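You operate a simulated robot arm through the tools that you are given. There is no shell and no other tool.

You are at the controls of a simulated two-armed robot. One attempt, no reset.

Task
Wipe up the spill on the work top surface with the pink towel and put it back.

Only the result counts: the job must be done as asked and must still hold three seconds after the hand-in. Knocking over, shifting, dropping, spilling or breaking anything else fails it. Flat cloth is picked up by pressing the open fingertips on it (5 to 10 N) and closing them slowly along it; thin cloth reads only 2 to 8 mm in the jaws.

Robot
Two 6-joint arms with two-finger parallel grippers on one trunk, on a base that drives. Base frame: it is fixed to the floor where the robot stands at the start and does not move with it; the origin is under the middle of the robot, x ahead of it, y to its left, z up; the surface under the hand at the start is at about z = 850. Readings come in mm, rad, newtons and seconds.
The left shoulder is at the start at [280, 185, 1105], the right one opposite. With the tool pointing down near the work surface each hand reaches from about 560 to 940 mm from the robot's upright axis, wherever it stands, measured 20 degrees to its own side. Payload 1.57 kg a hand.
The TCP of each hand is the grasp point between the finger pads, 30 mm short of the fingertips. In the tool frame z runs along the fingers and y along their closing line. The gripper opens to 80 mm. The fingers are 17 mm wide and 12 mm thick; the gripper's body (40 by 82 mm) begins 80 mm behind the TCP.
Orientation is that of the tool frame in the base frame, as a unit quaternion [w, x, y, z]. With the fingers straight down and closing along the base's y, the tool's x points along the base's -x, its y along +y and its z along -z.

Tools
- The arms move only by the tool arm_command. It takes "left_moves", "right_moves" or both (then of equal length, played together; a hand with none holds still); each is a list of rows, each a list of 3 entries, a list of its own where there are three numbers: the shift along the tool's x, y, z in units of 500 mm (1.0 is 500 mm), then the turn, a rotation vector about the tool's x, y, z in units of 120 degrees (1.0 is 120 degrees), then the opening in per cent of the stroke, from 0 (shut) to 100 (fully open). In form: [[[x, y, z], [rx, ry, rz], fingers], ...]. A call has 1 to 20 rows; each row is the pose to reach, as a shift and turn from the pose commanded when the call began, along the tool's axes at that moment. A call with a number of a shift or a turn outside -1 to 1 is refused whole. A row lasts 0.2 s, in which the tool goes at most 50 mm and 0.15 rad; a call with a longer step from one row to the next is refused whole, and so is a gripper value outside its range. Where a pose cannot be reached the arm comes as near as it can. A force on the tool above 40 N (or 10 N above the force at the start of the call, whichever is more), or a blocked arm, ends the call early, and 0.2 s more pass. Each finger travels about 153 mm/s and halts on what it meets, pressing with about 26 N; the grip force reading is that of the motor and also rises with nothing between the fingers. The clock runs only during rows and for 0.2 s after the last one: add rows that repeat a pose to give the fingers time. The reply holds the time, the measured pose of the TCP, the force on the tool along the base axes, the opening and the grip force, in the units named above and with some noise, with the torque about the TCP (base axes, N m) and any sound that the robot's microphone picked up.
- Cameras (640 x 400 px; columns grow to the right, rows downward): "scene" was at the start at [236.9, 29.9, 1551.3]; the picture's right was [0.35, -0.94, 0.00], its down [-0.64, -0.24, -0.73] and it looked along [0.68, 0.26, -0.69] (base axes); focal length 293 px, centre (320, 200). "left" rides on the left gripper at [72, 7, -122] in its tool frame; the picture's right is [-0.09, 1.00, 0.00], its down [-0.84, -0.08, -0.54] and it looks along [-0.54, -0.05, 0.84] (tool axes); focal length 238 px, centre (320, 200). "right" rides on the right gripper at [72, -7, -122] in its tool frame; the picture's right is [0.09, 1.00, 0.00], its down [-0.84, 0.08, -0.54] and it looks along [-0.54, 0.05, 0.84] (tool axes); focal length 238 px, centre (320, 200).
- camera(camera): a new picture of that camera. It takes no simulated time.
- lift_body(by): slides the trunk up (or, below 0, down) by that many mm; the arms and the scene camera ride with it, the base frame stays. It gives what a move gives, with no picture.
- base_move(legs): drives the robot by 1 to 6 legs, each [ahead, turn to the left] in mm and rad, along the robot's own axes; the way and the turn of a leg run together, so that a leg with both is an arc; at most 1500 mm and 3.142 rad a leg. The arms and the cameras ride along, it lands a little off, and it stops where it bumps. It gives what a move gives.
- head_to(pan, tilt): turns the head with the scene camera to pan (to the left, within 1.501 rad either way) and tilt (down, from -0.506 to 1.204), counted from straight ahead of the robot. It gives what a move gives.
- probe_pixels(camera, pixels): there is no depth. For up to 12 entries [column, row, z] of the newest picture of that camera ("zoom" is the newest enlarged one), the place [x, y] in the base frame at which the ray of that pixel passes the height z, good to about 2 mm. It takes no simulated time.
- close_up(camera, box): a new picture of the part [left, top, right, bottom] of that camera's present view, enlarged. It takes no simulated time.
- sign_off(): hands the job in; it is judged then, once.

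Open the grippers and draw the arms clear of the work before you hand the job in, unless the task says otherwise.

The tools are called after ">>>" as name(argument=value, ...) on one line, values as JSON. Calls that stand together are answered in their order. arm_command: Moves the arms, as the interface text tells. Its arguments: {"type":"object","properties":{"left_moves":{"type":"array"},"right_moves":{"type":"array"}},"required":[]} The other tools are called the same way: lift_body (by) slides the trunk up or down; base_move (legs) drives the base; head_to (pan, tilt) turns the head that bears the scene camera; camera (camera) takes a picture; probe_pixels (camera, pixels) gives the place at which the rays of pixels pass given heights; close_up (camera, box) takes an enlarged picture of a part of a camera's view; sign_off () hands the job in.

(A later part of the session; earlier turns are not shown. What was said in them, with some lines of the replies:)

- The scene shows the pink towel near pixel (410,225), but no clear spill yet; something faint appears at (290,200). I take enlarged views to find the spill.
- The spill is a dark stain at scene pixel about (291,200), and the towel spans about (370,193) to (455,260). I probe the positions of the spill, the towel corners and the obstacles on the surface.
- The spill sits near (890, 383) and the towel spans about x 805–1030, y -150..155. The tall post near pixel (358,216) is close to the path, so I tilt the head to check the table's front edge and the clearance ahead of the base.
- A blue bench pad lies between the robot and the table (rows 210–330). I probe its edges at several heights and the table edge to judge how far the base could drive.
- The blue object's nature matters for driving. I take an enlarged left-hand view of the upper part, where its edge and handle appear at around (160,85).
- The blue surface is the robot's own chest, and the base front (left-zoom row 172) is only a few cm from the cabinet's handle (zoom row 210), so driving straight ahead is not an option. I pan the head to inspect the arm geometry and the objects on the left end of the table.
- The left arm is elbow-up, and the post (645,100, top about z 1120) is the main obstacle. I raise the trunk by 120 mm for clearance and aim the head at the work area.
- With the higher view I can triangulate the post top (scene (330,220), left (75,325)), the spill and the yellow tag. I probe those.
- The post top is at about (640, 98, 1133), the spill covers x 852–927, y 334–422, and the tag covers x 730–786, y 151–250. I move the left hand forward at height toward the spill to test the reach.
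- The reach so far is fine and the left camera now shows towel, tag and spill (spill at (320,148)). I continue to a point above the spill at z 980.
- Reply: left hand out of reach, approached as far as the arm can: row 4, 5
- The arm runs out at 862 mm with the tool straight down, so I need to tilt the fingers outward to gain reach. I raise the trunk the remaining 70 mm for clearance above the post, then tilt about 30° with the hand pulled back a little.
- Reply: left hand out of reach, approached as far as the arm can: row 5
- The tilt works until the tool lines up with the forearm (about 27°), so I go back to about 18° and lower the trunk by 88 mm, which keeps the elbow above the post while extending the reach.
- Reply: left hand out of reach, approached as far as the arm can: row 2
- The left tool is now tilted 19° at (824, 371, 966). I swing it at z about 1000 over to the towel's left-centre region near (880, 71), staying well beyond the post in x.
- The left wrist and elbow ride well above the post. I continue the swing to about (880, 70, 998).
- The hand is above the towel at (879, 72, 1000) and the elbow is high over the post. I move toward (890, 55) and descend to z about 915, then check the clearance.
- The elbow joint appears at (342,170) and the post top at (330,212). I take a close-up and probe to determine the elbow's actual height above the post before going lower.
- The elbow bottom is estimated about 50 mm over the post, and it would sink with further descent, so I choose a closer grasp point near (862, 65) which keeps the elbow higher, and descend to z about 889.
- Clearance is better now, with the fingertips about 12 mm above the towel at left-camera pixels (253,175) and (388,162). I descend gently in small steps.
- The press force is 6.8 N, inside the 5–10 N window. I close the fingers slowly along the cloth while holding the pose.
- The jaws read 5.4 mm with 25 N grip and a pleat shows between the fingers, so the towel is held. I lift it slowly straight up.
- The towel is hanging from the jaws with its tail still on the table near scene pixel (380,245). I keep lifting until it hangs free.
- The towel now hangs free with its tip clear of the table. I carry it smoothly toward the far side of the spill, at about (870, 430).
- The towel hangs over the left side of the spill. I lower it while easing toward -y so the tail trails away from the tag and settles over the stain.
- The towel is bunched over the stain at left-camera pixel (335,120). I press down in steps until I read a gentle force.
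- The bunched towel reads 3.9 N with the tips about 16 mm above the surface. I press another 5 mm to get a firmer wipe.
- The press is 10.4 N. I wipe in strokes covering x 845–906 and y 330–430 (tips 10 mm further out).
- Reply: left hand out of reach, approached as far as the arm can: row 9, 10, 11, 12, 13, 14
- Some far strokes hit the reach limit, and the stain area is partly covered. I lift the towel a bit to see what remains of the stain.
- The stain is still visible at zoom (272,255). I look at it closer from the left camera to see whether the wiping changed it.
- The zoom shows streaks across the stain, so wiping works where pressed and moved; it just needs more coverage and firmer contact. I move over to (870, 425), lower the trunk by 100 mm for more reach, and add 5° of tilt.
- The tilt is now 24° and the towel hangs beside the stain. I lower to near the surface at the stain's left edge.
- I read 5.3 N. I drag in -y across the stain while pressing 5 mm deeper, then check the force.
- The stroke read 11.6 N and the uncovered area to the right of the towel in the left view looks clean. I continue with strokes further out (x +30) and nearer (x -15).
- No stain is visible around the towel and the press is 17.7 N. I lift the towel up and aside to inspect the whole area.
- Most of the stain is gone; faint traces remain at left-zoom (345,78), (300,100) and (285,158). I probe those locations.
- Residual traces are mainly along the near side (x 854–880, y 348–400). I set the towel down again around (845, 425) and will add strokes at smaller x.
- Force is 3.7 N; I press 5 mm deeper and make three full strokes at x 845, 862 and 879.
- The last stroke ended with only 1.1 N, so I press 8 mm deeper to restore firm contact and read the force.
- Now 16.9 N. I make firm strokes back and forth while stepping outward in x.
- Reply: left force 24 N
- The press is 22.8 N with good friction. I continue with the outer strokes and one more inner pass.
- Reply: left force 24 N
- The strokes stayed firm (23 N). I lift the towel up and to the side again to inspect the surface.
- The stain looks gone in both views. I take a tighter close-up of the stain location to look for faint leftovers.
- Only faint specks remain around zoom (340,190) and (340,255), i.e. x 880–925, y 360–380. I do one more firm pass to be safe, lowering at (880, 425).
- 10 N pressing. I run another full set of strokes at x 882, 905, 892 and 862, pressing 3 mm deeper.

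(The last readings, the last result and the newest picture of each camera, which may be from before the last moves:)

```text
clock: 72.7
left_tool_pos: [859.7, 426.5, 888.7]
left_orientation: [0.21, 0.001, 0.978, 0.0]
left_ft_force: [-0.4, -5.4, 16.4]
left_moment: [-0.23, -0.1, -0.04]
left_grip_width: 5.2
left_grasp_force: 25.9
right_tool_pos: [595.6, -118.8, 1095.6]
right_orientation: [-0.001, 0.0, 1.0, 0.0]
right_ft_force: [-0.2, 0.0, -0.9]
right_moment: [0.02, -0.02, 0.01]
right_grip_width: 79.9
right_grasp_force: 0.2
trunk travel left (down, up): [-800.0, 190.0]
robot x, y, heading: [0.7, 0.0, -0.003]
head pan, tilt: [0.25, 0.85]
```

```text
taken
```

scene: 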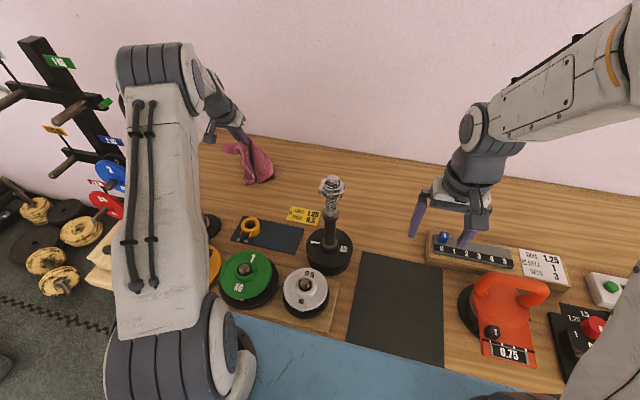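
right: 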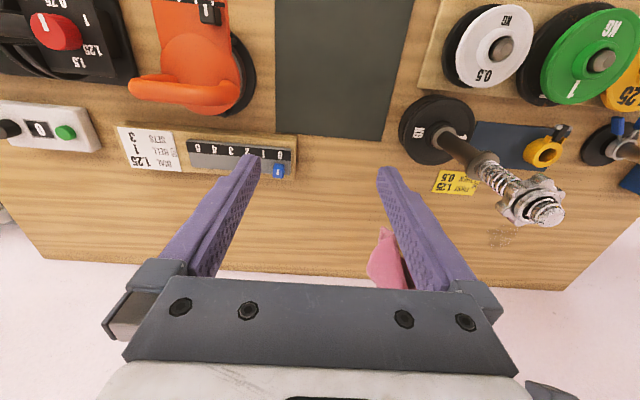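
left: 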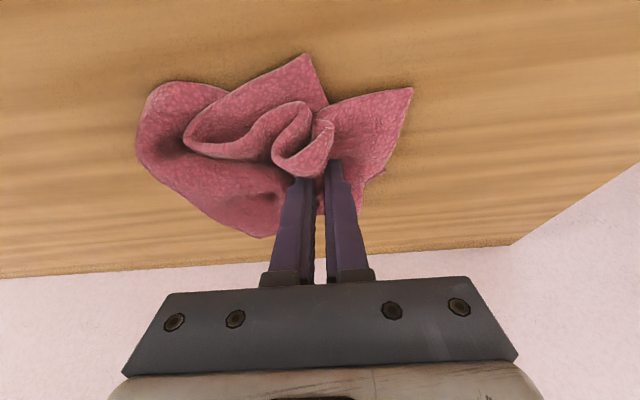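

One more inner pass at x about 848, then I lift and inspect.

>>> arm_command(left_moves=[[[0.0219, 0, -0.0099], [0, 0, 0], 0], [[0.0219, -0.05, -0.0099], [0, 0, 0], 0], [[0.0219, -0.1, -0.0099], [0, 0, 0], 0], [[0.0219, -0.15, -0.0099], [0, 0, 0], 0], [[0.0219, -0.19, -0.0099], [0, 0, 0], 0], [[-0.01, -0.19, 0.0045], [0, 0, 0], 0], [[-0.01, -0.14, 0.0045], [0, 0, 0], 0], [[-0.01, -0.09, 0.0045], [0, 0, 0], 0], [[-0.01, -0.04, 0.0045], [0, 0, 0], 0], [[-0.01, 0.01, 0.0045], [0, 0, 0], 0], [[-0.035, 0.04, -0.055], [0, 0, 0], 0], [[-0.06, 0.07, -0.115], [0, 0, 0], 0], [[-0.085, 0.1, -0.175], [0, 0, 0], 0], [[-0.11, 0.12, -0.24], [0, 0, 0], 0], [[-0.135, 0.14, -0.305], [0, 0, 0], 0], [[-0.165, 0.15, -0.37], [0, 0, 0], 0], [[-0.195, 0.15, -0.43], [0, 0, 0], 0], [[-0.195, 0.15, -0.43], [0, 0, 0], 0], [[-0.195, 0.15, -0.43], [0, 0, 0], 0]])

>>> camera(camera="left")

>>> close_up(camera="scene", box=[220, 140, 316, 200])

>>> camera(camera="scene")

```text
clock: 76.7
left_tool_pos: [864.2, 500.5, 1120.3]
left_orientation: [0.209, 0.001, 0.978, 0.0]
left_ft_force: [0.4, 0.4, -0.1]
left_moment: [0.02, 0.02, 0.02]
left_grip_width: 5.4
left_grasp_force: 25.4
right_tool_pos: [598.0, -118.0, 1094.8]
right_orientation: [0.0, 0.001, 1.0, 0.0]
right_ft_force: [-0.2, -0.1, -0.6]
right_moment: [0.01, -0.05, -0.04]
right_grip_width: 79.8
right_grasp_force: 0.1
trunk travel left (down, up): [-800.0, 190.0]
robot x, y, heading: [2.9, -2.7, 0.004]
head pan, tilt: [0.25, 0.85]
```

```text
taken
```

left: 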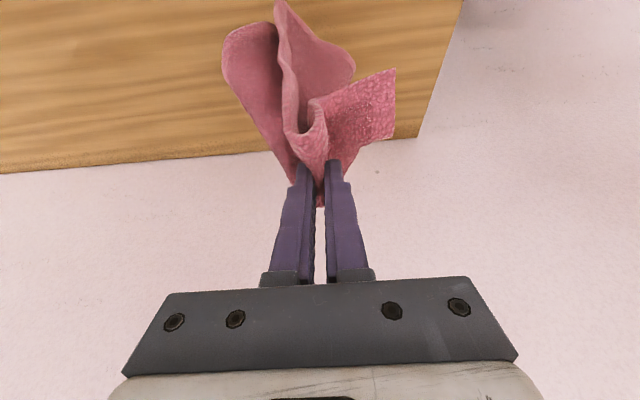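

```text
6.67 times, centred on (268, 170) of scene
```

zoom: 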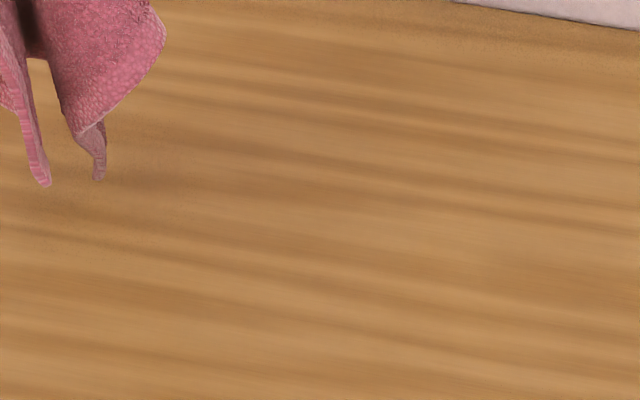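

```text
taken
```

scene: 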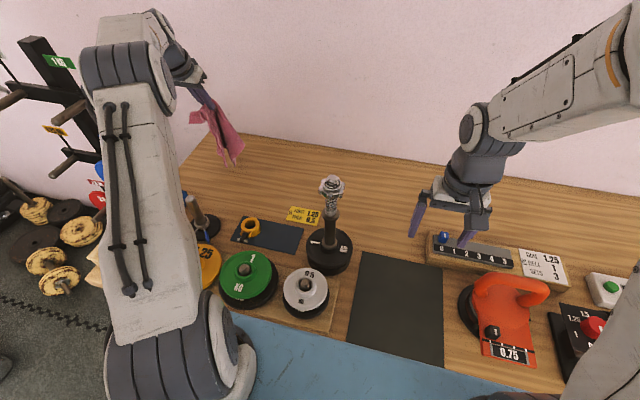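

The stain is completely gone. Now for the return: I raise the trunk by 100 mm again for post clearance and move the right hand 80 mm aside so the left arm has room.

>>> lift_body(by=100)

>>> arm_command(right_moves=[[[0, -0.04, 0], [0, 0, 0], 100], [[0, -0.08, 0], [0, 0, 0], 100], [[0, -0.12, 0], [0, 0, 0], 100], [[0, -0.16, 0], [0, 0, 0], 100]], left_moves=[[[0.005, -0.04, 0], [0, 0, 0], 0], [[0.005, -0.09, 0], [0, 0, 0], 0], [[0.005, -0.15, 0], [0, 0, 0], 0], [[0.005, -0.2, 0], [0, 0, 0], 0]])

>>> camera(camera="scene")

```text
clock: 78.0
left_tool_pos: [864.8, 501.3, 1220.3]
left_orientation: [0.209, 0.0, 0.978, 0.0]
left_ft_force: [0.2, 0.2, 0.4]
left_moment: [0.02, 0.02, 0.02]
left_grip_width: 5.1
left_grasp_force: 25.5
right_tool_pos: [597.7, -118.0, 1195.1]
right_orientation: [0.0, 0.0, 1.0, -0.001]
right_ft_force: [0.3, -0.7, -0.8]
right_moment: [0.04, 0.0, 0.0]
right_grip_width: 79.9
right_grasp_force: 0.1
trunk travel left (down, up): [-900.0, 90.0]
robot x, y, heading: [1.9, 1.0, 0.002]
head pan, tilt: [0.25, 0.85]
```

```text
clock: 79.0
left_tool_pos: [862.3, 401.4, 1217.9]
left_orientation: [0.21, -0.001, 0.978, 0.0]
left_ft_force: [0.6, 0.4, -0.5]
left_moment: [0.0, 0.05, 0.01]
left_grip_width: 5.2
left_grasp_force: 25.6
right_tool_pos: [596.7, -199.4, 1196.3]
right_orientation: [0.0, 0.0, 1.0, 0.0]
right_ft_force: [0.0, -0.1, 0.5]
right_moment: [-0.03, 0.02, 0.02]
right_grip_width: 80.3
right_grasp_force: 0.0
trunk travel left (down, up): [-900.0, 90.0]
robot x, y, heading: [-1.2, 1.1, -0.004]
head pan, tilt: [0.25, 0.85]
```

```text
taken
```

scene: 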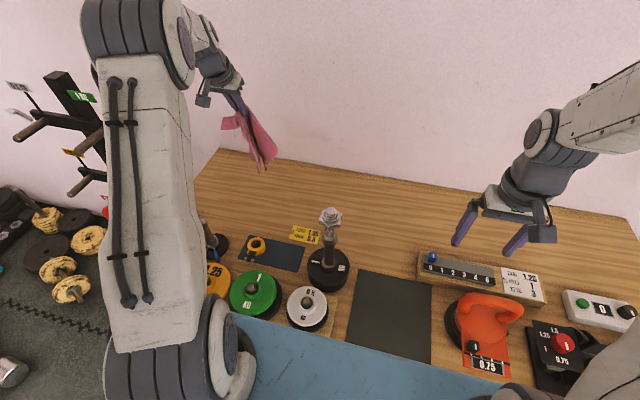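

The right hand is aside. I carry the towel at z about 1200 back over to the right side of its original place, near (890, -20).

>>> arm_command(left_moves=[[[0, -0.03, 0.003], [0, 0, 0], 0], [[0, -0.09, 0.01], [0, 0, 0], 0], [[0, -0.16, 0.02], [0, 0, 0], 0], [[-0.001, -0.23, 0.03], [0, 0, 0], 0], [[-0.001, -0.3, 0.04], [0, 0, 0], 0], [[-0.001, -0.37, 0.05], [0, 0, 0], 0], [[-0.002, -0.44, 0.06], [0, 0, 0], 0], [[-0.002, -0.51, 0.07], [0, 0, 0], 0], [[-0.002, -0.58, 0.08], [0, 0, 0], 0], [[-0.003, -0.65, 0.095], [0, 0, 0], 0], [[-0.003, -0.71, 0.105], [0, 0, 0], 0], [[-0.003, -0.77, 0.115], [0, 0, 0], 0], [[-0.0033, -0.82, 0.125], [0, 0, 0], 0], [[-0.0033, -0.842, 0.1287], [0, 0, 0], 0], [[-0.0033, -0.842, 0.1287], [0, 0, 0], 0], [[-0.0033, -0.842, 0.1287], [0, 0, 0], 0]])

>>> camera(camera="scene")

>>> camera(camera="right")

>>> camera(camera="left")

```text
clock: 82.4
left_tool_pos: [890.3, -18.9, 1160.9]
left_orientation: [0.21, 0.001, 0.978, 0.0]
left_ft_force: [0.2, -0.6, -0.1]
left_moment: [0.0, 0.01, 0.04]
left_grip_width: 5.1
left_grasp_force: 25.1
right_tool_pos: [596.5, -199.0, 1195.1]
right_orientation: [0.001, 0.001, 1.0, 0.0]
right_ft_force: [0.4, 0.0, 0.2]
right_moment: [-0.05, 0.01, -0.02]
right_grip_width: 79.8
right_grasp_force: 0.1
trunk travel left (down, up): [-900.0, 90.0]
robot x, y, heading: [-0.0, -3.0, 0.0]
head pan, tilt: [0.25, 0.85]
```

```text
taken
```

scene: 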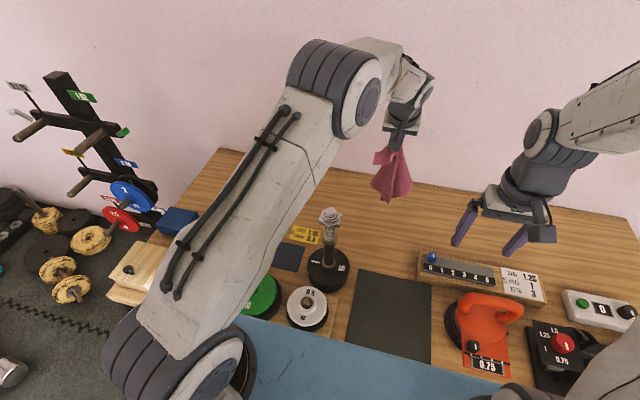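

```text
taken
```

right: 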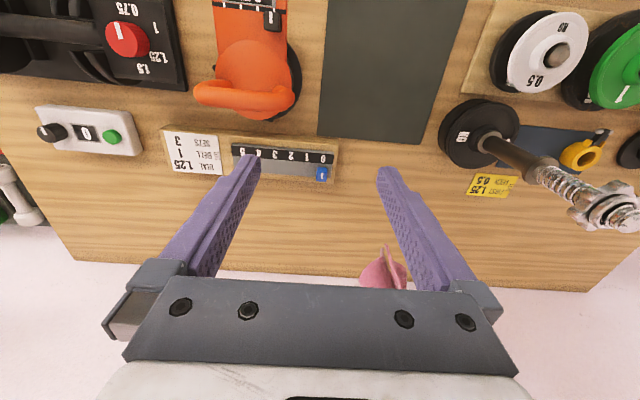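

```text
taken
```

left: 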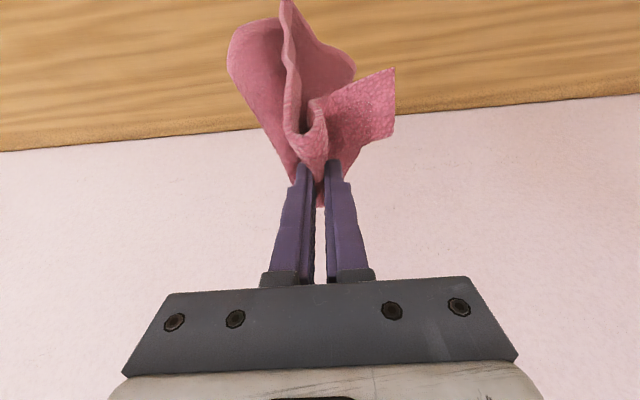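

The left arm is well above the post with the towel hanging at (890, -19). I lower it to where the tail touches down, then check.

>>> arm_command(left_moves=[[[0.0177, -0.004, 0.0439], [0, 0, 0], 0], [[0.0353, -0.008, 0.0879], [0, 0, 0], 0], [[0.053, -0.012, 0.1318], [0, 0, 0], 0], [[0.0742, -0.002, 0.1716], [0, 0, 0], 0], [[0.0955, 0.008, 0.2114], [0, 0, 0], 0], [[0.0955, 0.008, 0.2114], [0, 0, 0], 0]])

>>> camera(camera="scene")

>>> camera(camera="right")

>>> camera(camera="left")

```text
clock: 83.8
left_tool_pos: [890.3, -13.6, 1047.0]
left_orientation: [0.211, -0.001, 0.977, 0.001]
left_ft_force: [0.8, -0.3, -0.7]
left_moment: [0.05, 0.0, -0.01]
left_grip_width: 5.2
left_grasp_force: 25.5
right_tool_pos: [596.9, -199.5, 1196.3]
right_orientation: [0.0, 0.001, 1.0, -0.001]
right_ft_force: [-0.1, 0.6, -0.5]
right_moment: [0.04, -0.01, -0.03]
right_grip_width: 80.2
right_grasp_force: 0.1
trunk travel left (down, up): [-900.0, 90.0]
robot x, y, heading: [-2.4, 1.0, -0.001]
head pan, tilt: [0.25, 0.85]
```

```text
taken
```

scene: 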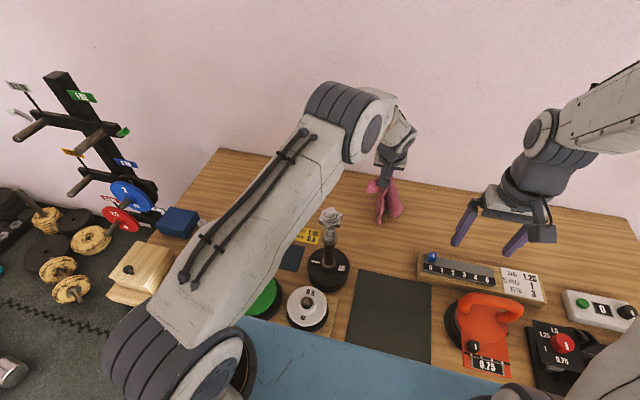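

```text
taken
```

right: 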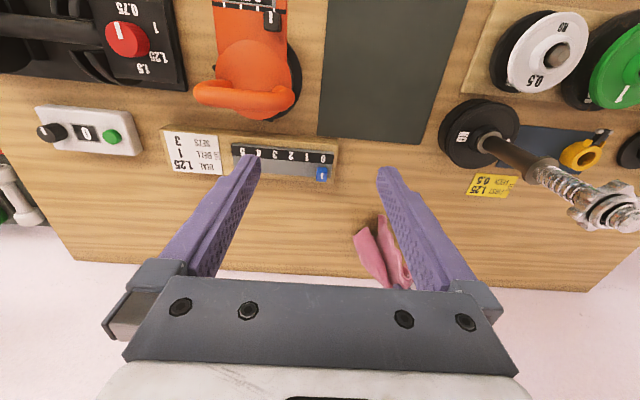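

```text
taken
```

left: 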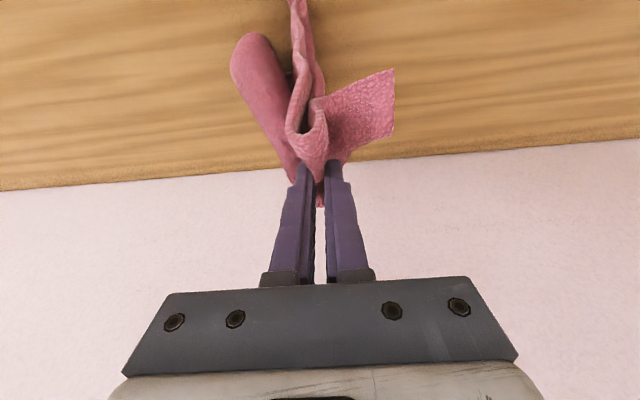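

The tail touches down. I lower further while moving toward (-x, +y) so the tail is laid out toward the back right, ending near (864, 58, 915).

>>> arm_command(left_moves=[[[0.0258, 0.025, 0.0377], [0, 0, 0], 0], [[0.0516, 0.05, 0.0754], [0, 0, 0], 0], [[0.0783, 0.076, 0.1127], [0, 0, 0], 0], [[0.105, 0.102, 0.15], [0, 0, 0], 0], [[0.13, 0.125, 0.183], [0, 0, 0], 0], [[0.1544, 0.146, 0.2154], [0, 0, 0], 0], [[0.1544, 0.146, 0.2154], [0, 0, 0], 0]])

>>> camera(camera="scene")

>>> camera(camera="right")

>>> camera(camera="left")

```text
clock: 85.4
left_tool_pos: [863.9, 58.2, 913.5]
left_orientation: [0.21, 0.0, 0.978, 0.0]
left_ft_force: [-0.8, 0.0, 0.9]
left_moment: [0.01, 0.01, 0.03]
left_grip_width: 4.9
left_grasp_force: 25.3
right_tool_pos: [597.6, -198.5, 1196.7]
right_orientation: [0.0, 0.0, 1.0, -0.001]
right_ft_force: [0.5, -0.4, 0.2]
right_moment: [0.0, -0.01, 0.01]
right_grip_width: 79.9
right_grasp_force: 0.1
trunk travel left (down, up): [-900.0, 90.0]
robot x, y, heading: [1.1, -0.3, -0.003]
head pan, tilt: [0.25, 0.85]
```

```text
taken
```

scene: 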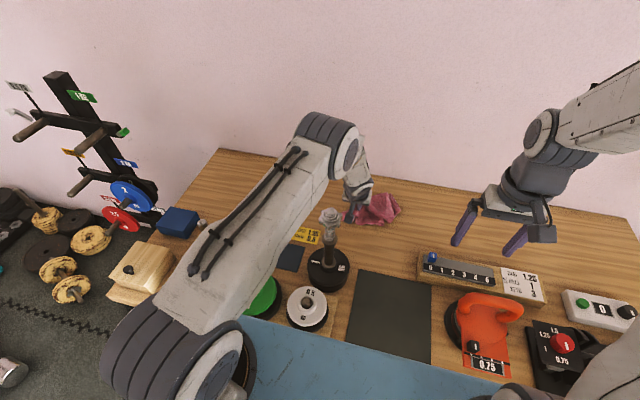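

```text
taken
```

right: 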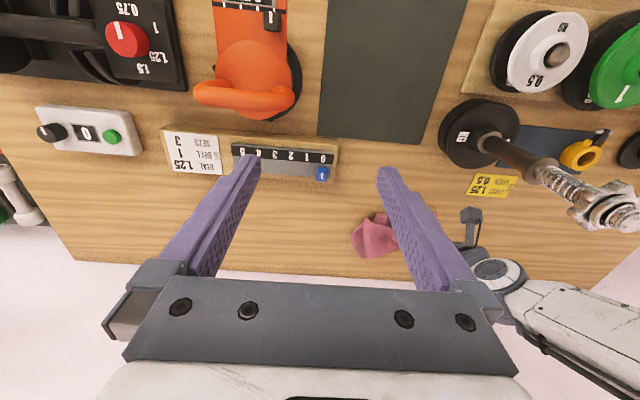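

```text
taken
```

left: 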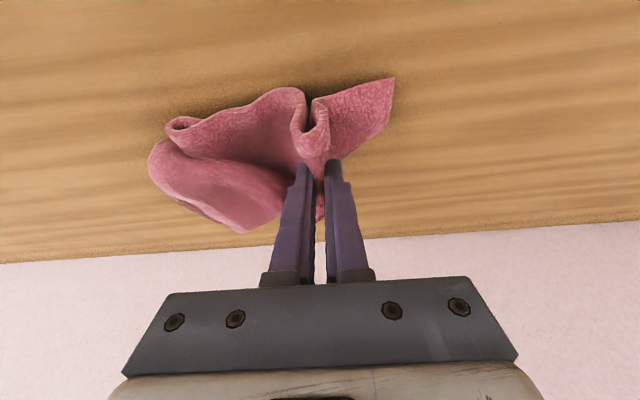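

The towel is laid out to the right of the jaws. I probe its current extents (left image (150,165), (240,232), (395,80)).

>>> probe_pixels(camera="left", pixels=[[150, 165, 855], [240, 232, 855], [170, 120, 855], [270, 90, 880], [395, 80, 880], [360, 150, 855]])

>>> close_up(camera="scene", box=[310, 150, 470, 250])

```text
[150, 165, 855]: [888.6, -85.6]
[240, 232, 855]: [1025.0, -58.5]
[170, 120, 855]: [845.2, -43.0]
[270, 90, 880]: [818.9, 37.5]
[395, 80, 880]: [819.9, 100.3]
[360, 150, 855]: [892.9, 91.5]
```

```text
4.00 times, centred on (390, 200) of scene
```

zoom: 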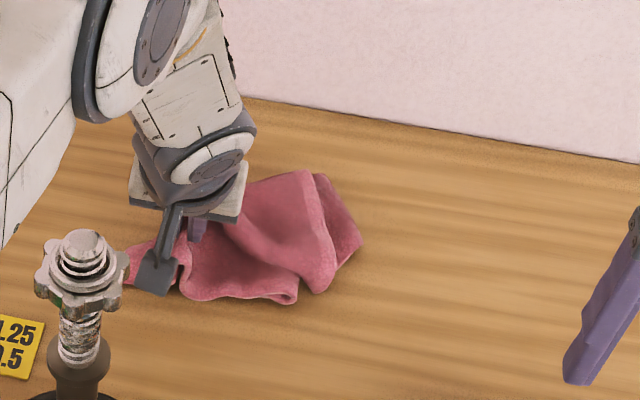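

The towel lies at x 820–1000, y -85 to 100, but the tail has about 60 mm of slack. I lift it once more and shift further right so the tail can touch down nearer its original right edge.

>>> arm_command(left_moves=[[[-0.0338, -0.03, -0.0506], [0, 0, 0], 0], [[-0.0676, -0.06, -0.1011], [0, 0, 0], 0], [[-0.1055, -0.1, -0.1608], [0, 0, 0], 0], [[-0.1434, -0.14, -0.2204], [0, 0, 0], 0], [[-0.1777, -0.17, -0.2817], [0, 0, 0], 0], [[-0.212, -0.2, -0.343], [0, 0, 0], 0], [[-0.214, -0.243, -0.36], [0, 0, 0], 0], [[-0.216, -0.286, -0.3764], [0, 0, 0], 0], [[-0.216, -0.286, -0.3764], [0, 0, 0], 0], [[-0.216, -0.286, -0.3764], [0, 0, 0], 0]])

>>> camera(camera="scene")

>>> camera(camera="right")

```text
clock: 87.6
left_tool_pos: [883.7, -85.9, 1132.0]
left_orientation: [0.21, 0.001, 0.978, 0.0]
left_ft_force: [0.5, -0.2, -0.2]
left_moment: [0.0, 0.05, 0.01]
left_grip_width: 5.4
left_grasp_force: 25.3
right_tool_pos: [597.2, -198.6, 1196.8]
right_orientation: [0.0, 0.001, 1.0, 0.0]
right_ft_force: [-0.9, -0.1, 0.2]
right_moment: [-0.01, -0.01, -0.02]
right_grip_width: 79.9
right_grasp_force: 0.0
trunk travel left (down, up): [-900.0, 90.0]
robot x, y, heading: [-1.9, -0.4, -0.0]
head pan, tilt: [0.25, 0.85]
```

```text
taken
```

scene: 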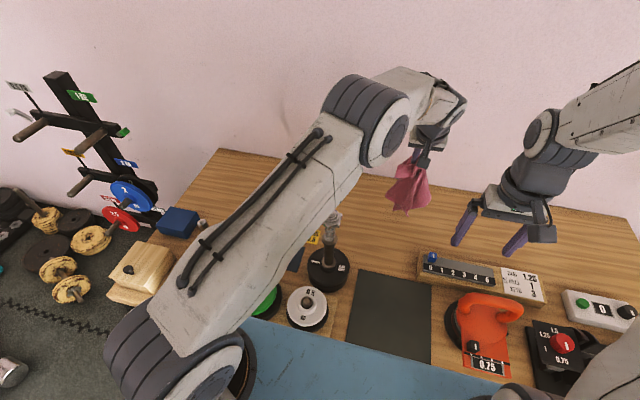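

```text
taken
```

right: 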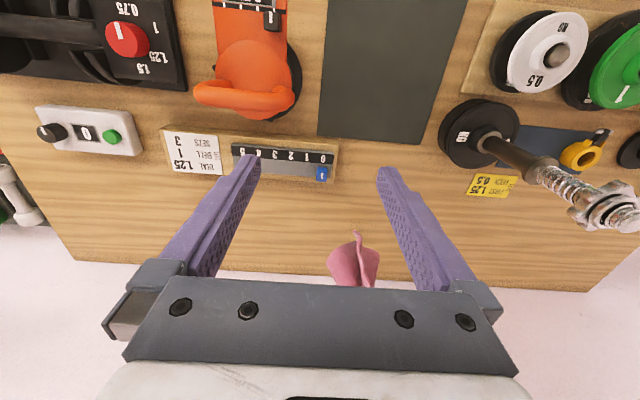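

The towel hangs freely at (884, -86) with the arm above the post. I lower to touch down here and then lay it out toward (-x, +y) down to (862, 62, 905).

>>> arm_command(left_moves=[[[0.0219, 0, 0.0486], [0, 0, 0], 0], [[0.0439, 0, 0.0972], [0, 0, 0], 0], [[0.0658, 0, 0.1458], [0, 0, 0], 0], [[0.0888, 0.036, 0.187], [0, 0, 0], 0], [[0.1118, 0.072, 0.2281], [0, 0, 0], 0], [[0.1349, 0.112, 0.267], [0, 0, 0], 0], [[0.158, 0.152, 0.306], [0, 0, 0], 0], [[0.1788, 0.192, 0.335], [0, 0, 0], 0], [[0.1995, 0.232, 0.364], [0, 0, 0], 0], [[0.213, 0.264, 0.38], [0, 0, 0], 0], [[0.2268, 0.296, 0.3955], [0, 0, 0], 0], [[0.2268, 0.296, 0.3955], [0, 0, 0], 0]])

>>> camera(camera="left")

>>> close_up(camera="scene", box=[310, 150, 470, 250])

>>> camera(camera="right")

```text
clock: 90.2
left_tool_pos: [861.1, 63.7, 903.1]
left_orientation: [0.209, 0.001, 0.978, 0.0]
left_ft_force: [0.1, -0.5, -0.2]
left_moment: [-0.01, 0.02, -0.02]
left_grip_width: 4.7
left_grasp_force: 25.3
right_tool_pos: [597.2, -198.8, 1195.1]
right_orientation: [0.0, 0.0, 1.0, 0.0]
right_ft_force: [-0.4, 0.7, 0.0]
right_moment: [0.03, 0.03, -0.01]
right_grip_width: 80.0
right_grasp_force: 0.1
trunk travel left (down, up): [-900.0, 90.0]
robot x, y, heading: [0.7, -0.6, -0.001]
head pan, tilt: [0.25, 0.85]
```

```text
taken
```

left: 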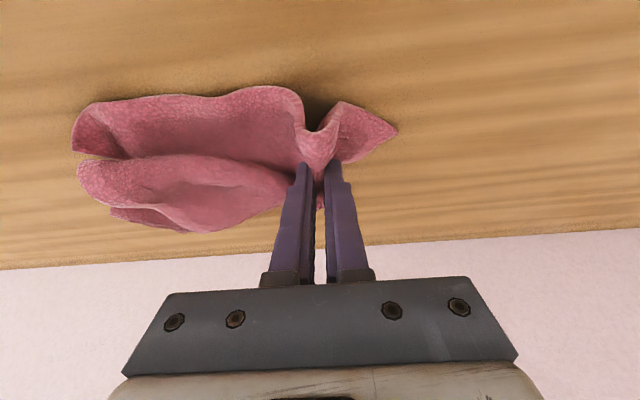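

```text
4.00 times, centred on (390, 200) of scene
```

zoom: 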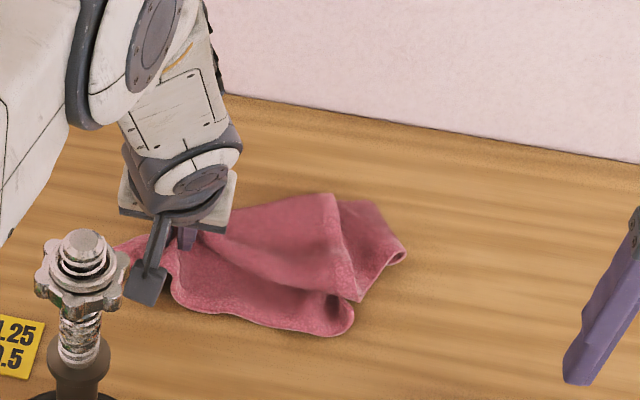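

```text
taken
```

right: 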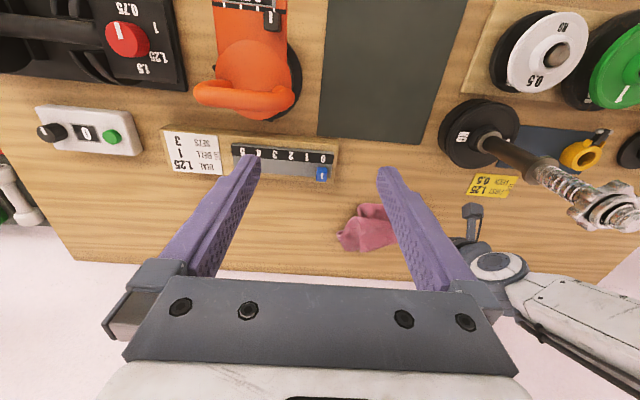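

Much better: the towel is now spread to the right. I probe its extents.

>>> probe_pixels(camera="left", pixels=[[75, 145, 855], [80, 170, 860], [110, 215, 855], [205, 232, 860], [90, 105, 855], [260, 90, 870], [397, 130, 855], [345, 103, 870]])

```text
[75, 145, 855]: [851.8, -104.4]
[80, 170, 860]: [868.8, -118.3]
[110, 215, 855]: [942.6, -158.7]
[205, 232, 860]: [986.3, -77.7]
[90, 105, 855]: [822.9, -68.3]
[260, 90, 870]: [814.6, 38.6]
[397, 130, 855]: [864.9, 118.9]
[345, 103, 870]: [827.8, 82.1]
```

The extents now match the original nicely (near edge x about 815–823, right edge y -105 to -158). I lower the pinch 14 mm onto the table and open the fingers gently.

>>> arm_command(left_moves=[[[0.0041, 0.002, 0.0091], [0, 0, 0], 0], [[0.0082, 0.004, 0.0182], [0, 0, 0], 0], [[0.0115, 0.006, 0.0255], [0, 0, 0], 0], [[0.0115, 0.006, 0.0255], [0, 0, 0], 0], [[0.0115, 0.006, 0.0255], [0, 0, 0], 15], [[0.0115, 0.006, 0.0255], [0, 0, 0], 30], [[0.0115, 0.006, 0.0255], [0, 0, 0], 45], [[0.0115, 0.006, 0.0255], [0, 0, 0], 60], [[0.0115, 0.006, 0.0255], [0, 0, 0], 60], [[0.0115, 0.006, 0.0255], [0, 0, 0], 60]])

>>> camera(camera="left")

>>> close_up(camera="scene", box=[310, 150, 470, 250])

```text
clock: 92.4
left_tool_pos: [862.4, 67.4, 890.0]
left_orientation: [0.21, 0.0, 0.978, 0.0]
left_ft_force: [0.6, 0.7, 0.2]
left_moment: [0.01, 0.01, -0.01]
left_grip_width: 47.5
left_grasp_force: 0.1
right_tool_pos: [598.9, -198.5, 1196.3]
right_orientation: [0.0, -0.001, 1.0, 0.0]
right_ft_force: [0.1, 0.0, -0.1]
right_moment: [-0.03, -0.02, -0.01]
right_grip_width: 79.9
right_grasp_force: 0.1
trunk travel left (down, up): [-900.0, 90.0]
robot x, y, heading: [-2.0, 0.4, -0.001]
head pan, tilt: [0.25, 0.85]
```

```text
taken
```

left: 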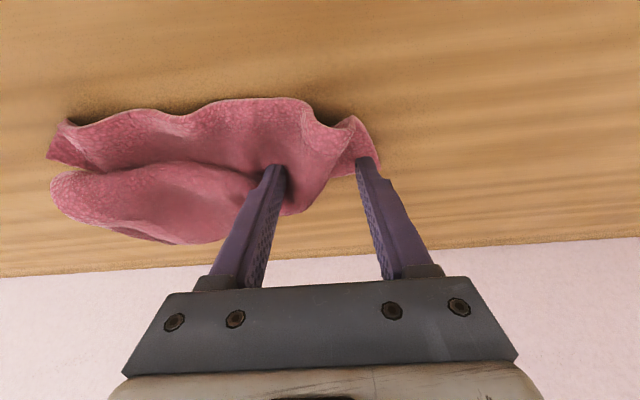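

```text
4.00 times, centred on (390, 200) of scene
```

zoom: 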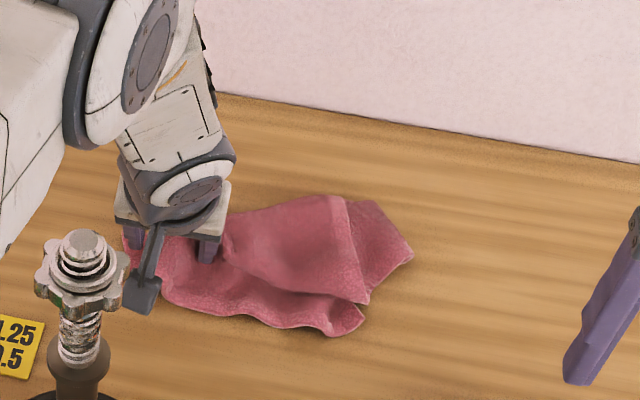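

The towel is released (jaws 47.5 mm, no grip force). I lift the hand straight up away from it and look at the result.

>>> arm_command(left_moves=[[[-0.0165, 0, -0.0364], [0, 0, 0], 60], [[-0.0412, 0, -0.0911], [0, 0, 0], 60], [[-0.0741, 0, -0.164], [0, 0, 0], 60], [[-0.107, 0, -0.2369], [0, 0, 0], 60], [[-0.1399, 0, -0.3098], [0, 0, 0], 60], [[-0.1728, 0, -0.3827], [0, 0, 0], 60]])

>>> camera(camera="left")

>>> camera(camera="scene")

>>> close_up(camera="scene", box=[310, 150, 470, 250])

```text
clock: 93.8
left_tool_pos: [866.3, 63.9, 1099.4]
left_orientation: [0.209, -0.001, 0.978, 0.001]
left_ft_force: [-1.2, -0.2, -0.2]
left_moment: [-0.01, 0.01, -0.02]
left_grip_width: 47.8
left_grasp_force: 0.0
right_tool_pos: [597.6, -198.4, 1195.6]
right_orientation: [0.0, 0.0, 1.0, 0.0]
right_ft_force: [0.0, 0.8, 0.4]
right_moment: [-0.01, 0.0, 0.0]
right_grip_width: 80.1
right_grasp_force: 0.1
trunk travel left (down, up): [-900.0, 90.0]
robot x, y, heading: [2.2, -0.4, 0.001]
head pan, tilt: [0.25, 0.85]
```

```text
taken
```

left: 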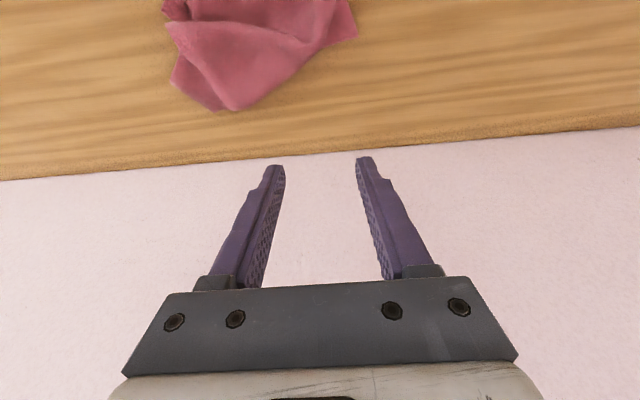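

```text
taken
```

scene: 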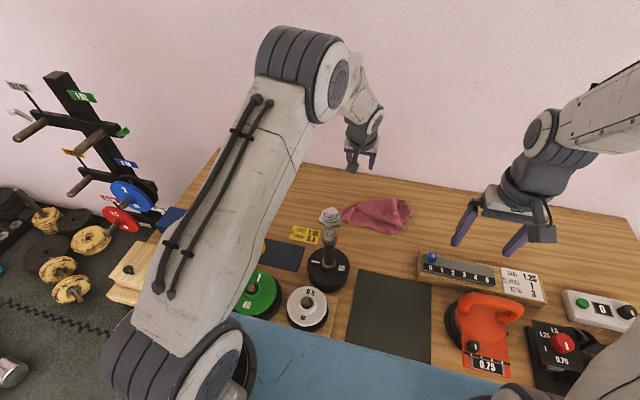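

```text
4.00 times, centred on (390, 200) of scene
```

zoom: 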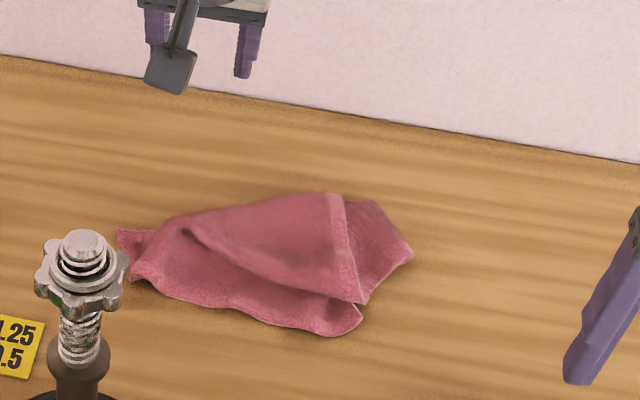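

The towel lies near its original place but the far-left side is folded over. I probe its outline to compare it with the original corners.

>>> probe_pixels(camera="zoom", pixels=[[116, 230, 852], [133, 278, 852], [225, 315, 852], [330, 335, 852], [362, 305, 855], [412, 255, 852], [372, 202, 852], [335, 193, 858], [200, 212, 855]])

```text
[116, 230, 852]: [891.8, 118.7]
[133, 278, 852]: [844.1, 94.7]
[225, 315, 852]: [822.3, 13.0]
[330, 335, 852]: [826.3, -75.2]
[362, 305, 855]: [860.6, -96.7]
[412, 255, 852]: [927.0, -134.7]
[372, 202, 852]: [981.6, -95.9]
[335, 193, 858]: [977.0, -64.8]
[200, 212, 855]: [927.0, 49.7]
```

The towel's outline (x 822–982, y -135 to 119) lies inside its original footprint, with its centre within about 25 mm of the start. I now draw the left hand back, first swinging it left at height, clear of the post.

>>> arm_command(left_moves=[[[0.0025, 0.06, -0.0041], [0, 0, 0], 80], [[0.005, 0.14, -0.0083], [0, 0, 0], 100], [[0.0075, 0.22, -0.0124], [0, 0, 0], 100], [[0.01, 0.3, -0.0166], [0, 0, 0], 100], [[0.0126, 0.38, -0.0207], [0, 0, 0], 100], [[0.0151, 0.46, -0.0249], [0, 0, 0], 100], [[0.0176, 0.54, -0.029], [0, 0, 0], 100], [[0.0202, 0.62, -0.0332], [0, 0, 0], 100]])

>>> camera(camera="left")

>>> camera(camera="scene")

```text
clock: 95.6
left_tool_pos: [848.9, 373.0, 1109.9]
left_orientation: [0.21, -0.001, 0.978, 0.0]
left_ft_force: [0.2, -0.5, 0.2]
left_moment: [0.0, -0.02, 0.01]
left_grip_width: 79.8
left_grasp_force: 0.2
right_tool_pos: [597.2, -198.7, 1195.1]
right_orientation: [0.0, 0.0, 1.0, 0.0]
right_ft_force: [-0.3, 0.5, -0.9]
right_moment: [0.01, 0.02, -0.02]
right_grip_width: 79.7
right_grasp_force: 0.0
trunk travel left (down, up): [-900.0, 90.0]
robot x, y, heading: [1.5, 1.3, -0.003]
head pan, tilt: [0.25, 0.85]
```

```text
taken
```

left: 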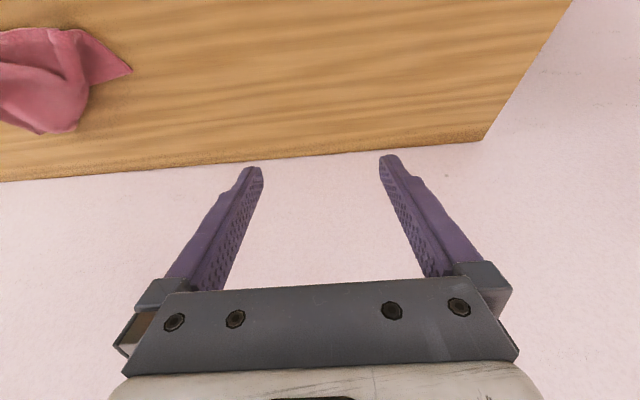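

```text
taken
```

scene: 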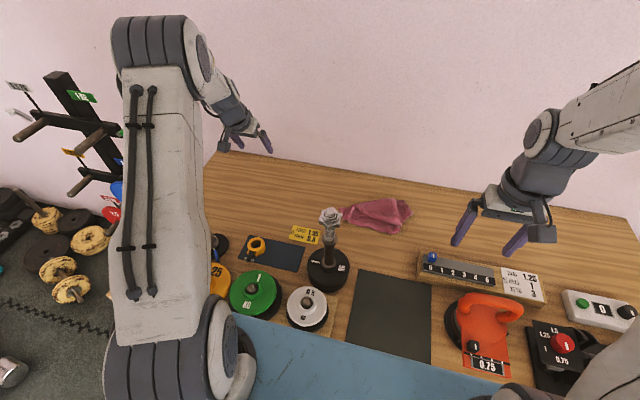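

The spill area is in full view of the left camera now. I take a close-up to confirm nothing is left.

>>> close_up(camera="left", box=[220, 0, 460, 150])

>>> close_up(camera="scene", box=[220, 150, 420, 275])

```text
2.67 times, centred on (340, 75) of left
```

zoom: 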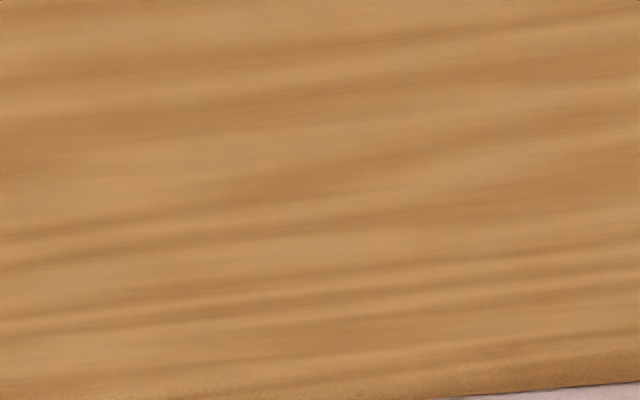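

```text
3.20 times, centred on (320, 212) of scene
```

zoom: 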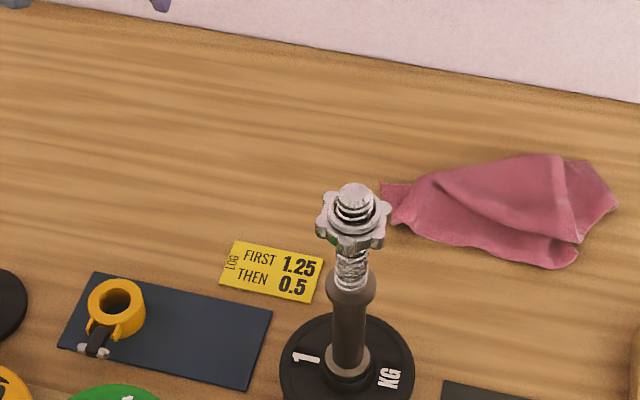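

The surface is clean and the neighbouring items are undisturbed. I check the towel's present centre against the original centre (about 916, 6).

>>> probe_pixels(camera="zoom", pixels=[[505, 208, 856], [490, 205, 858], [380, 182, 852], [617, 207, 852], [550, 268, 852], [575, 158, 852], [232, 242, 852], [322, 258, 852]])

```text
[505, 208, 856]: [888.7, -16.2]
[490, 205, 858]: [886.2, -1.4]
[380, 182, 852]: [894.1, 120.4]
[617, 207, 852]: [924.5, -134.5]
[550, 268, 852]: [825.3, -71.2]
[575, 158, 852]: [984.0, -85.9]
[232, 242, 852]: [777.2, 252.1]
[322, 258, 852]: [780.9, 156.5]
```

Centre is within about 31 mm of the original and the tag has not moved. I retract the left arm to near its starting pose, removing the tilt on the way.

>>> arm_command(left_moves=[[[0.0668, 0.0064, -0.0434], [0, 0.05, 0], 100], [[0.1337, 0.0128, -0.0867], [0, 0.1, 0], 100], [[0.2005, 0.0192, -0.1301], [0, 0.15, 0], 100], [[0.2674, 0.0256, -0.1734], [0, 0.2, 0], 100], [[0.3342, 0.032, -0.2168], [0, 0.203, 0], 100], [[0.401, 0.0384, -0.2602], [0, 0.203, 0], 100], [[0.4679, 0.0448, -0.3035], [0, 0.203, 0], 100], [[0.5347, 0.0512, -0.3469], [0, 0.203, 0], 100], [[0.6016, 0.0576, -0.3902], [0, 0.203, 0], 100], [[0.6684, 0.064, -0.4336], [0, 0.203, 0], 100]])

>>> camera(camera="scene")

>>> camera(camera="left")

>>> camera(camera="right")

```text
clock: 97.8
left_tool_pos: [453.8, 406.0, 1168.6]
left_orientation: [-0.001, 0.0, 1.0, 0.0]
left_ft_force: [0.0, -0.9, 0.0]
left_moment: [0.04, 0.03, 0.0]
left_grip_width: 80.2
left_grasp_force: 0.0
right_tool_pos: [597.5, -197.3, 1196.5]
right_orientation: [0.0, 0.0, 1.0, 0.0]
right_ft_force: [0.0, 0.4, 0.0]
right_moment: [-0.03, 0.02, -0.05]
right_grip_width: 80.1
right_grasp_force: 0.1
trunk travel left (down, up): [-900.0, 90.0]
robot x, y, heading: [-0.3, 1.9, -0.001]
head pan, tilt: [0.25, 0.85]
```

```text
taken
```

scene: 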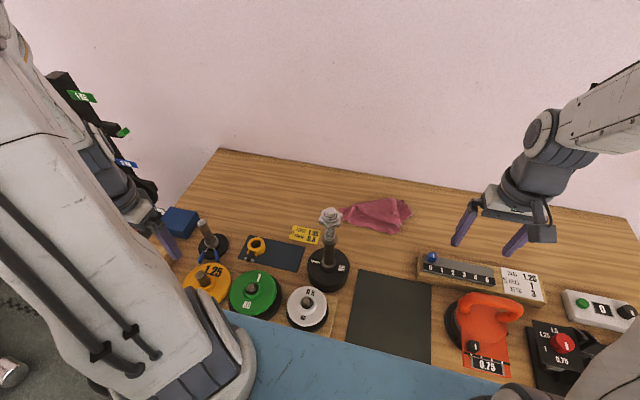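

```text
taken
```

left: 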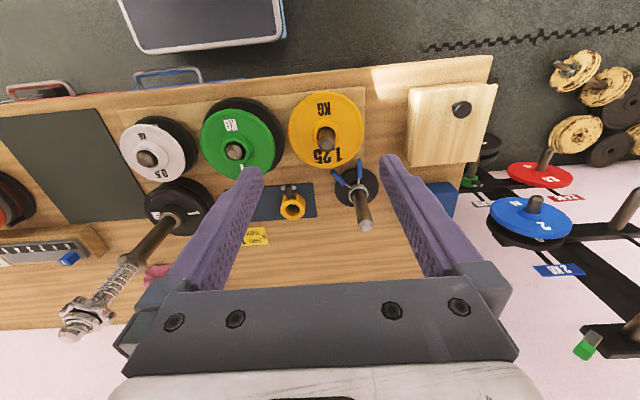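

```text
taken
```

right: 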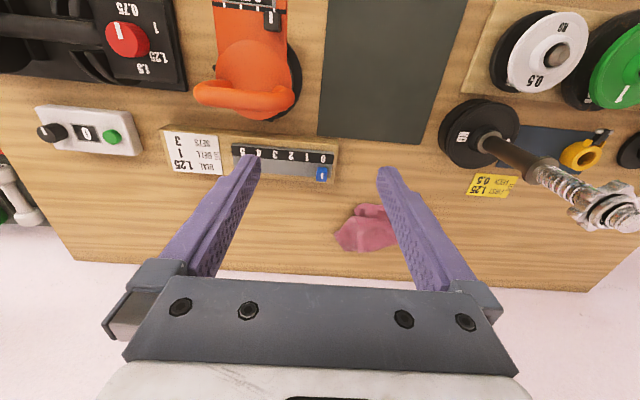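

Everything else is where it was and the left arm is clear. The towel is back in place but partly folded, so I bring the right hand over at height for a better look before deciding whether to straighten it.

>>> arm_command(right_moves=[[[-0.052, 0.06, 0.008], [0, 0, 0], 100], [[-0.104, 0.12, 0.016], [0, 0, 0], 100], [[-0.156, 0.18, 0.024], [0, 0, 0], 100], [[-0.208, 0.24, 0.032], [0, 0, 0], 100], [[-0.26, 0.3, 0.04], [0, 0, 0], 100]])

>>> camera(camera="right")

>>> close_up(camera="right", box=[200, 100, 440, 250])

```text
clock: 99.0
left_tool_pos: [453.6, 406.6, 1167.8]
left_orientation: [0.0, 0.001, 1.0, 0.0]
left_ft_force: [-0.3, -0.6, -0.1]
left_moment: [-0.02, 0.01, 0.0]
left_grip_width: 79.9
left_grasp_force: 0.2
right_tool_pos: [726.3, -46.9, 1177.5]
right_orientation: [0.0, 0.0, 1.0, 0.0]
right_ft_force: [-0.2, 0.8, -1.0]
right_moment: [-0.02, 0.04, -0.01]
right_grip_width: 79.9
right_grasp_force: 0.1
trunk travel left (down, up): [-900.0, 90.0]
robot x, y, heading: [-0.8, -0.2, 0.002]
head pan, tilt: [0.25, 0.85]
```

```text
taken
```

right: 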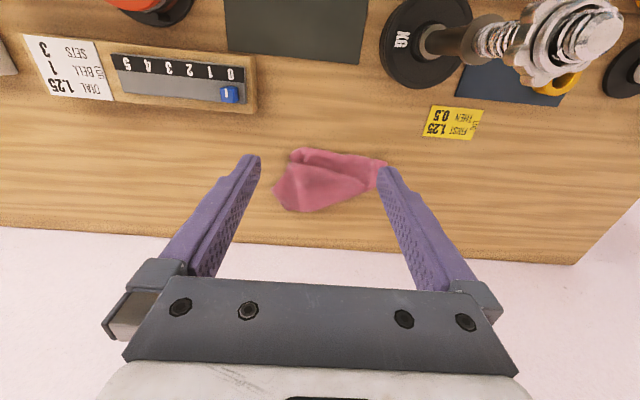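

```text
2.67 times, centred on (320, 175) of right
```

zoom: 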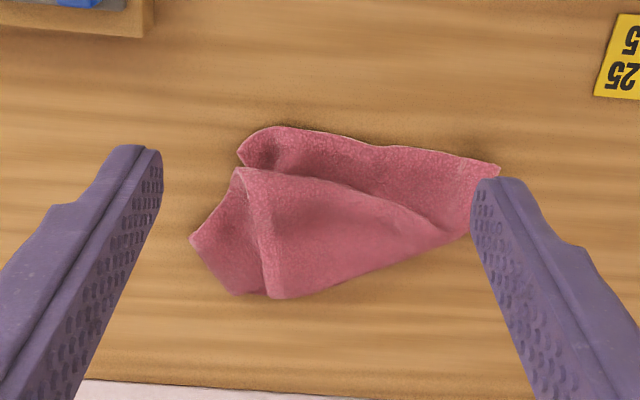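

The close-up shows the towel lying flat on its original spot with one corner folded over; its far edge is beyond my reach, so trying to unfold it risks dragging it off its place. I leave it there and withdraw the right hand to its starting position.

>>> arm_command(right_moves=[[[0.052, -0.03, -0.008], [0, 0, 0], 100], [[0.104, -0.06, -0.016], [0, 0, 0], 100], [[0.156, -0.09, -0.024], [0, 0, 0], 100], [[0.208, -0.12, -0.032], [0, 0, 0], 100], [[0.26, -0.15, -0.04], [0, 0, 0], 100], [[0.26, -0.15, -0.04], [0, 0, 0], 100]])

>>> camera(camera="scene")

>>> close_up(camera="scene", box=[200, 150, 440, 300])

```text
clock: 100.4
left_tool_pos: [452.4, 407.1, 1168.6]
left_orientation: [-0.001, 0.0, 1.0, 0.0]
left_ft_force: [-0.2, 0.3, 0.1]
left_moment: [0.02, 0.0, 0.0]
left_grip_width: 80.0
left_grasp_force: 0.0
right_tool_pos: [595.4, -121.2, 1194.8]
right_orientation: [0.0, 0.0, 1.0, 0.0]
right_ft_force: [0.4, -0.6, 0.1]
right_moment: [-0.01, -0.05, 0.03]
right_grip_width: 80.1
right_grasp_force: 0.0
trunk travel left (down, up): [-900.0, 90.0]
robot x, y, heading: [-0.4, 2.4, -0.001]
head pan, tilt: [0.25, 0.85]
```

```text
taken
```

scene: 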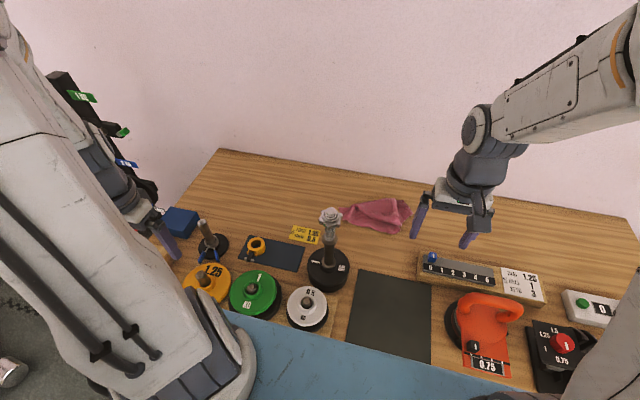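

```text
2.67 times, centred on (320, 225) of scene
```

zoom: 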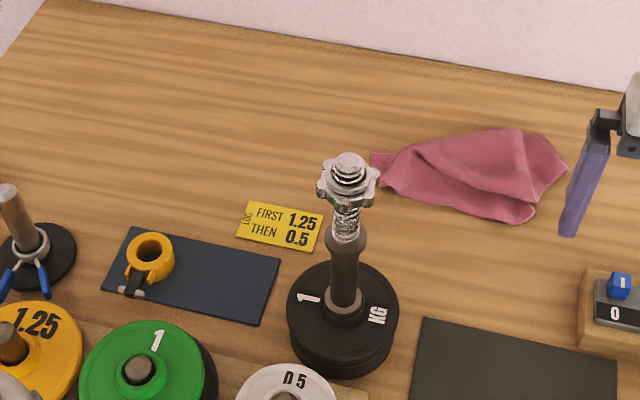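

The spill area is clean and the towel is back on its original spot. All the other items look undisturbed, and both grippers are open and clear of the work, so I hand the job in.

>>> sign_off()

```text
The job is handed in.
```

The spill is wiped up and the pink towel is back in its original place, but it isn't as flat as before. Close-ups from the scene and left cameras show no trace of the spill.

- **Towel:** its centre is about 30 mm from where it started, and it lies within its original footprint. The far-left corner is folded over. I left it because the far edge was beyond either arm's reach, and pulling on it could have dragged the towel out of place.
- **Other items:** nothing else on the work top appears to have moved.
- **Robot:** both grippers are open and clear of the work. The trunk is still raised 100 mm from where it started.
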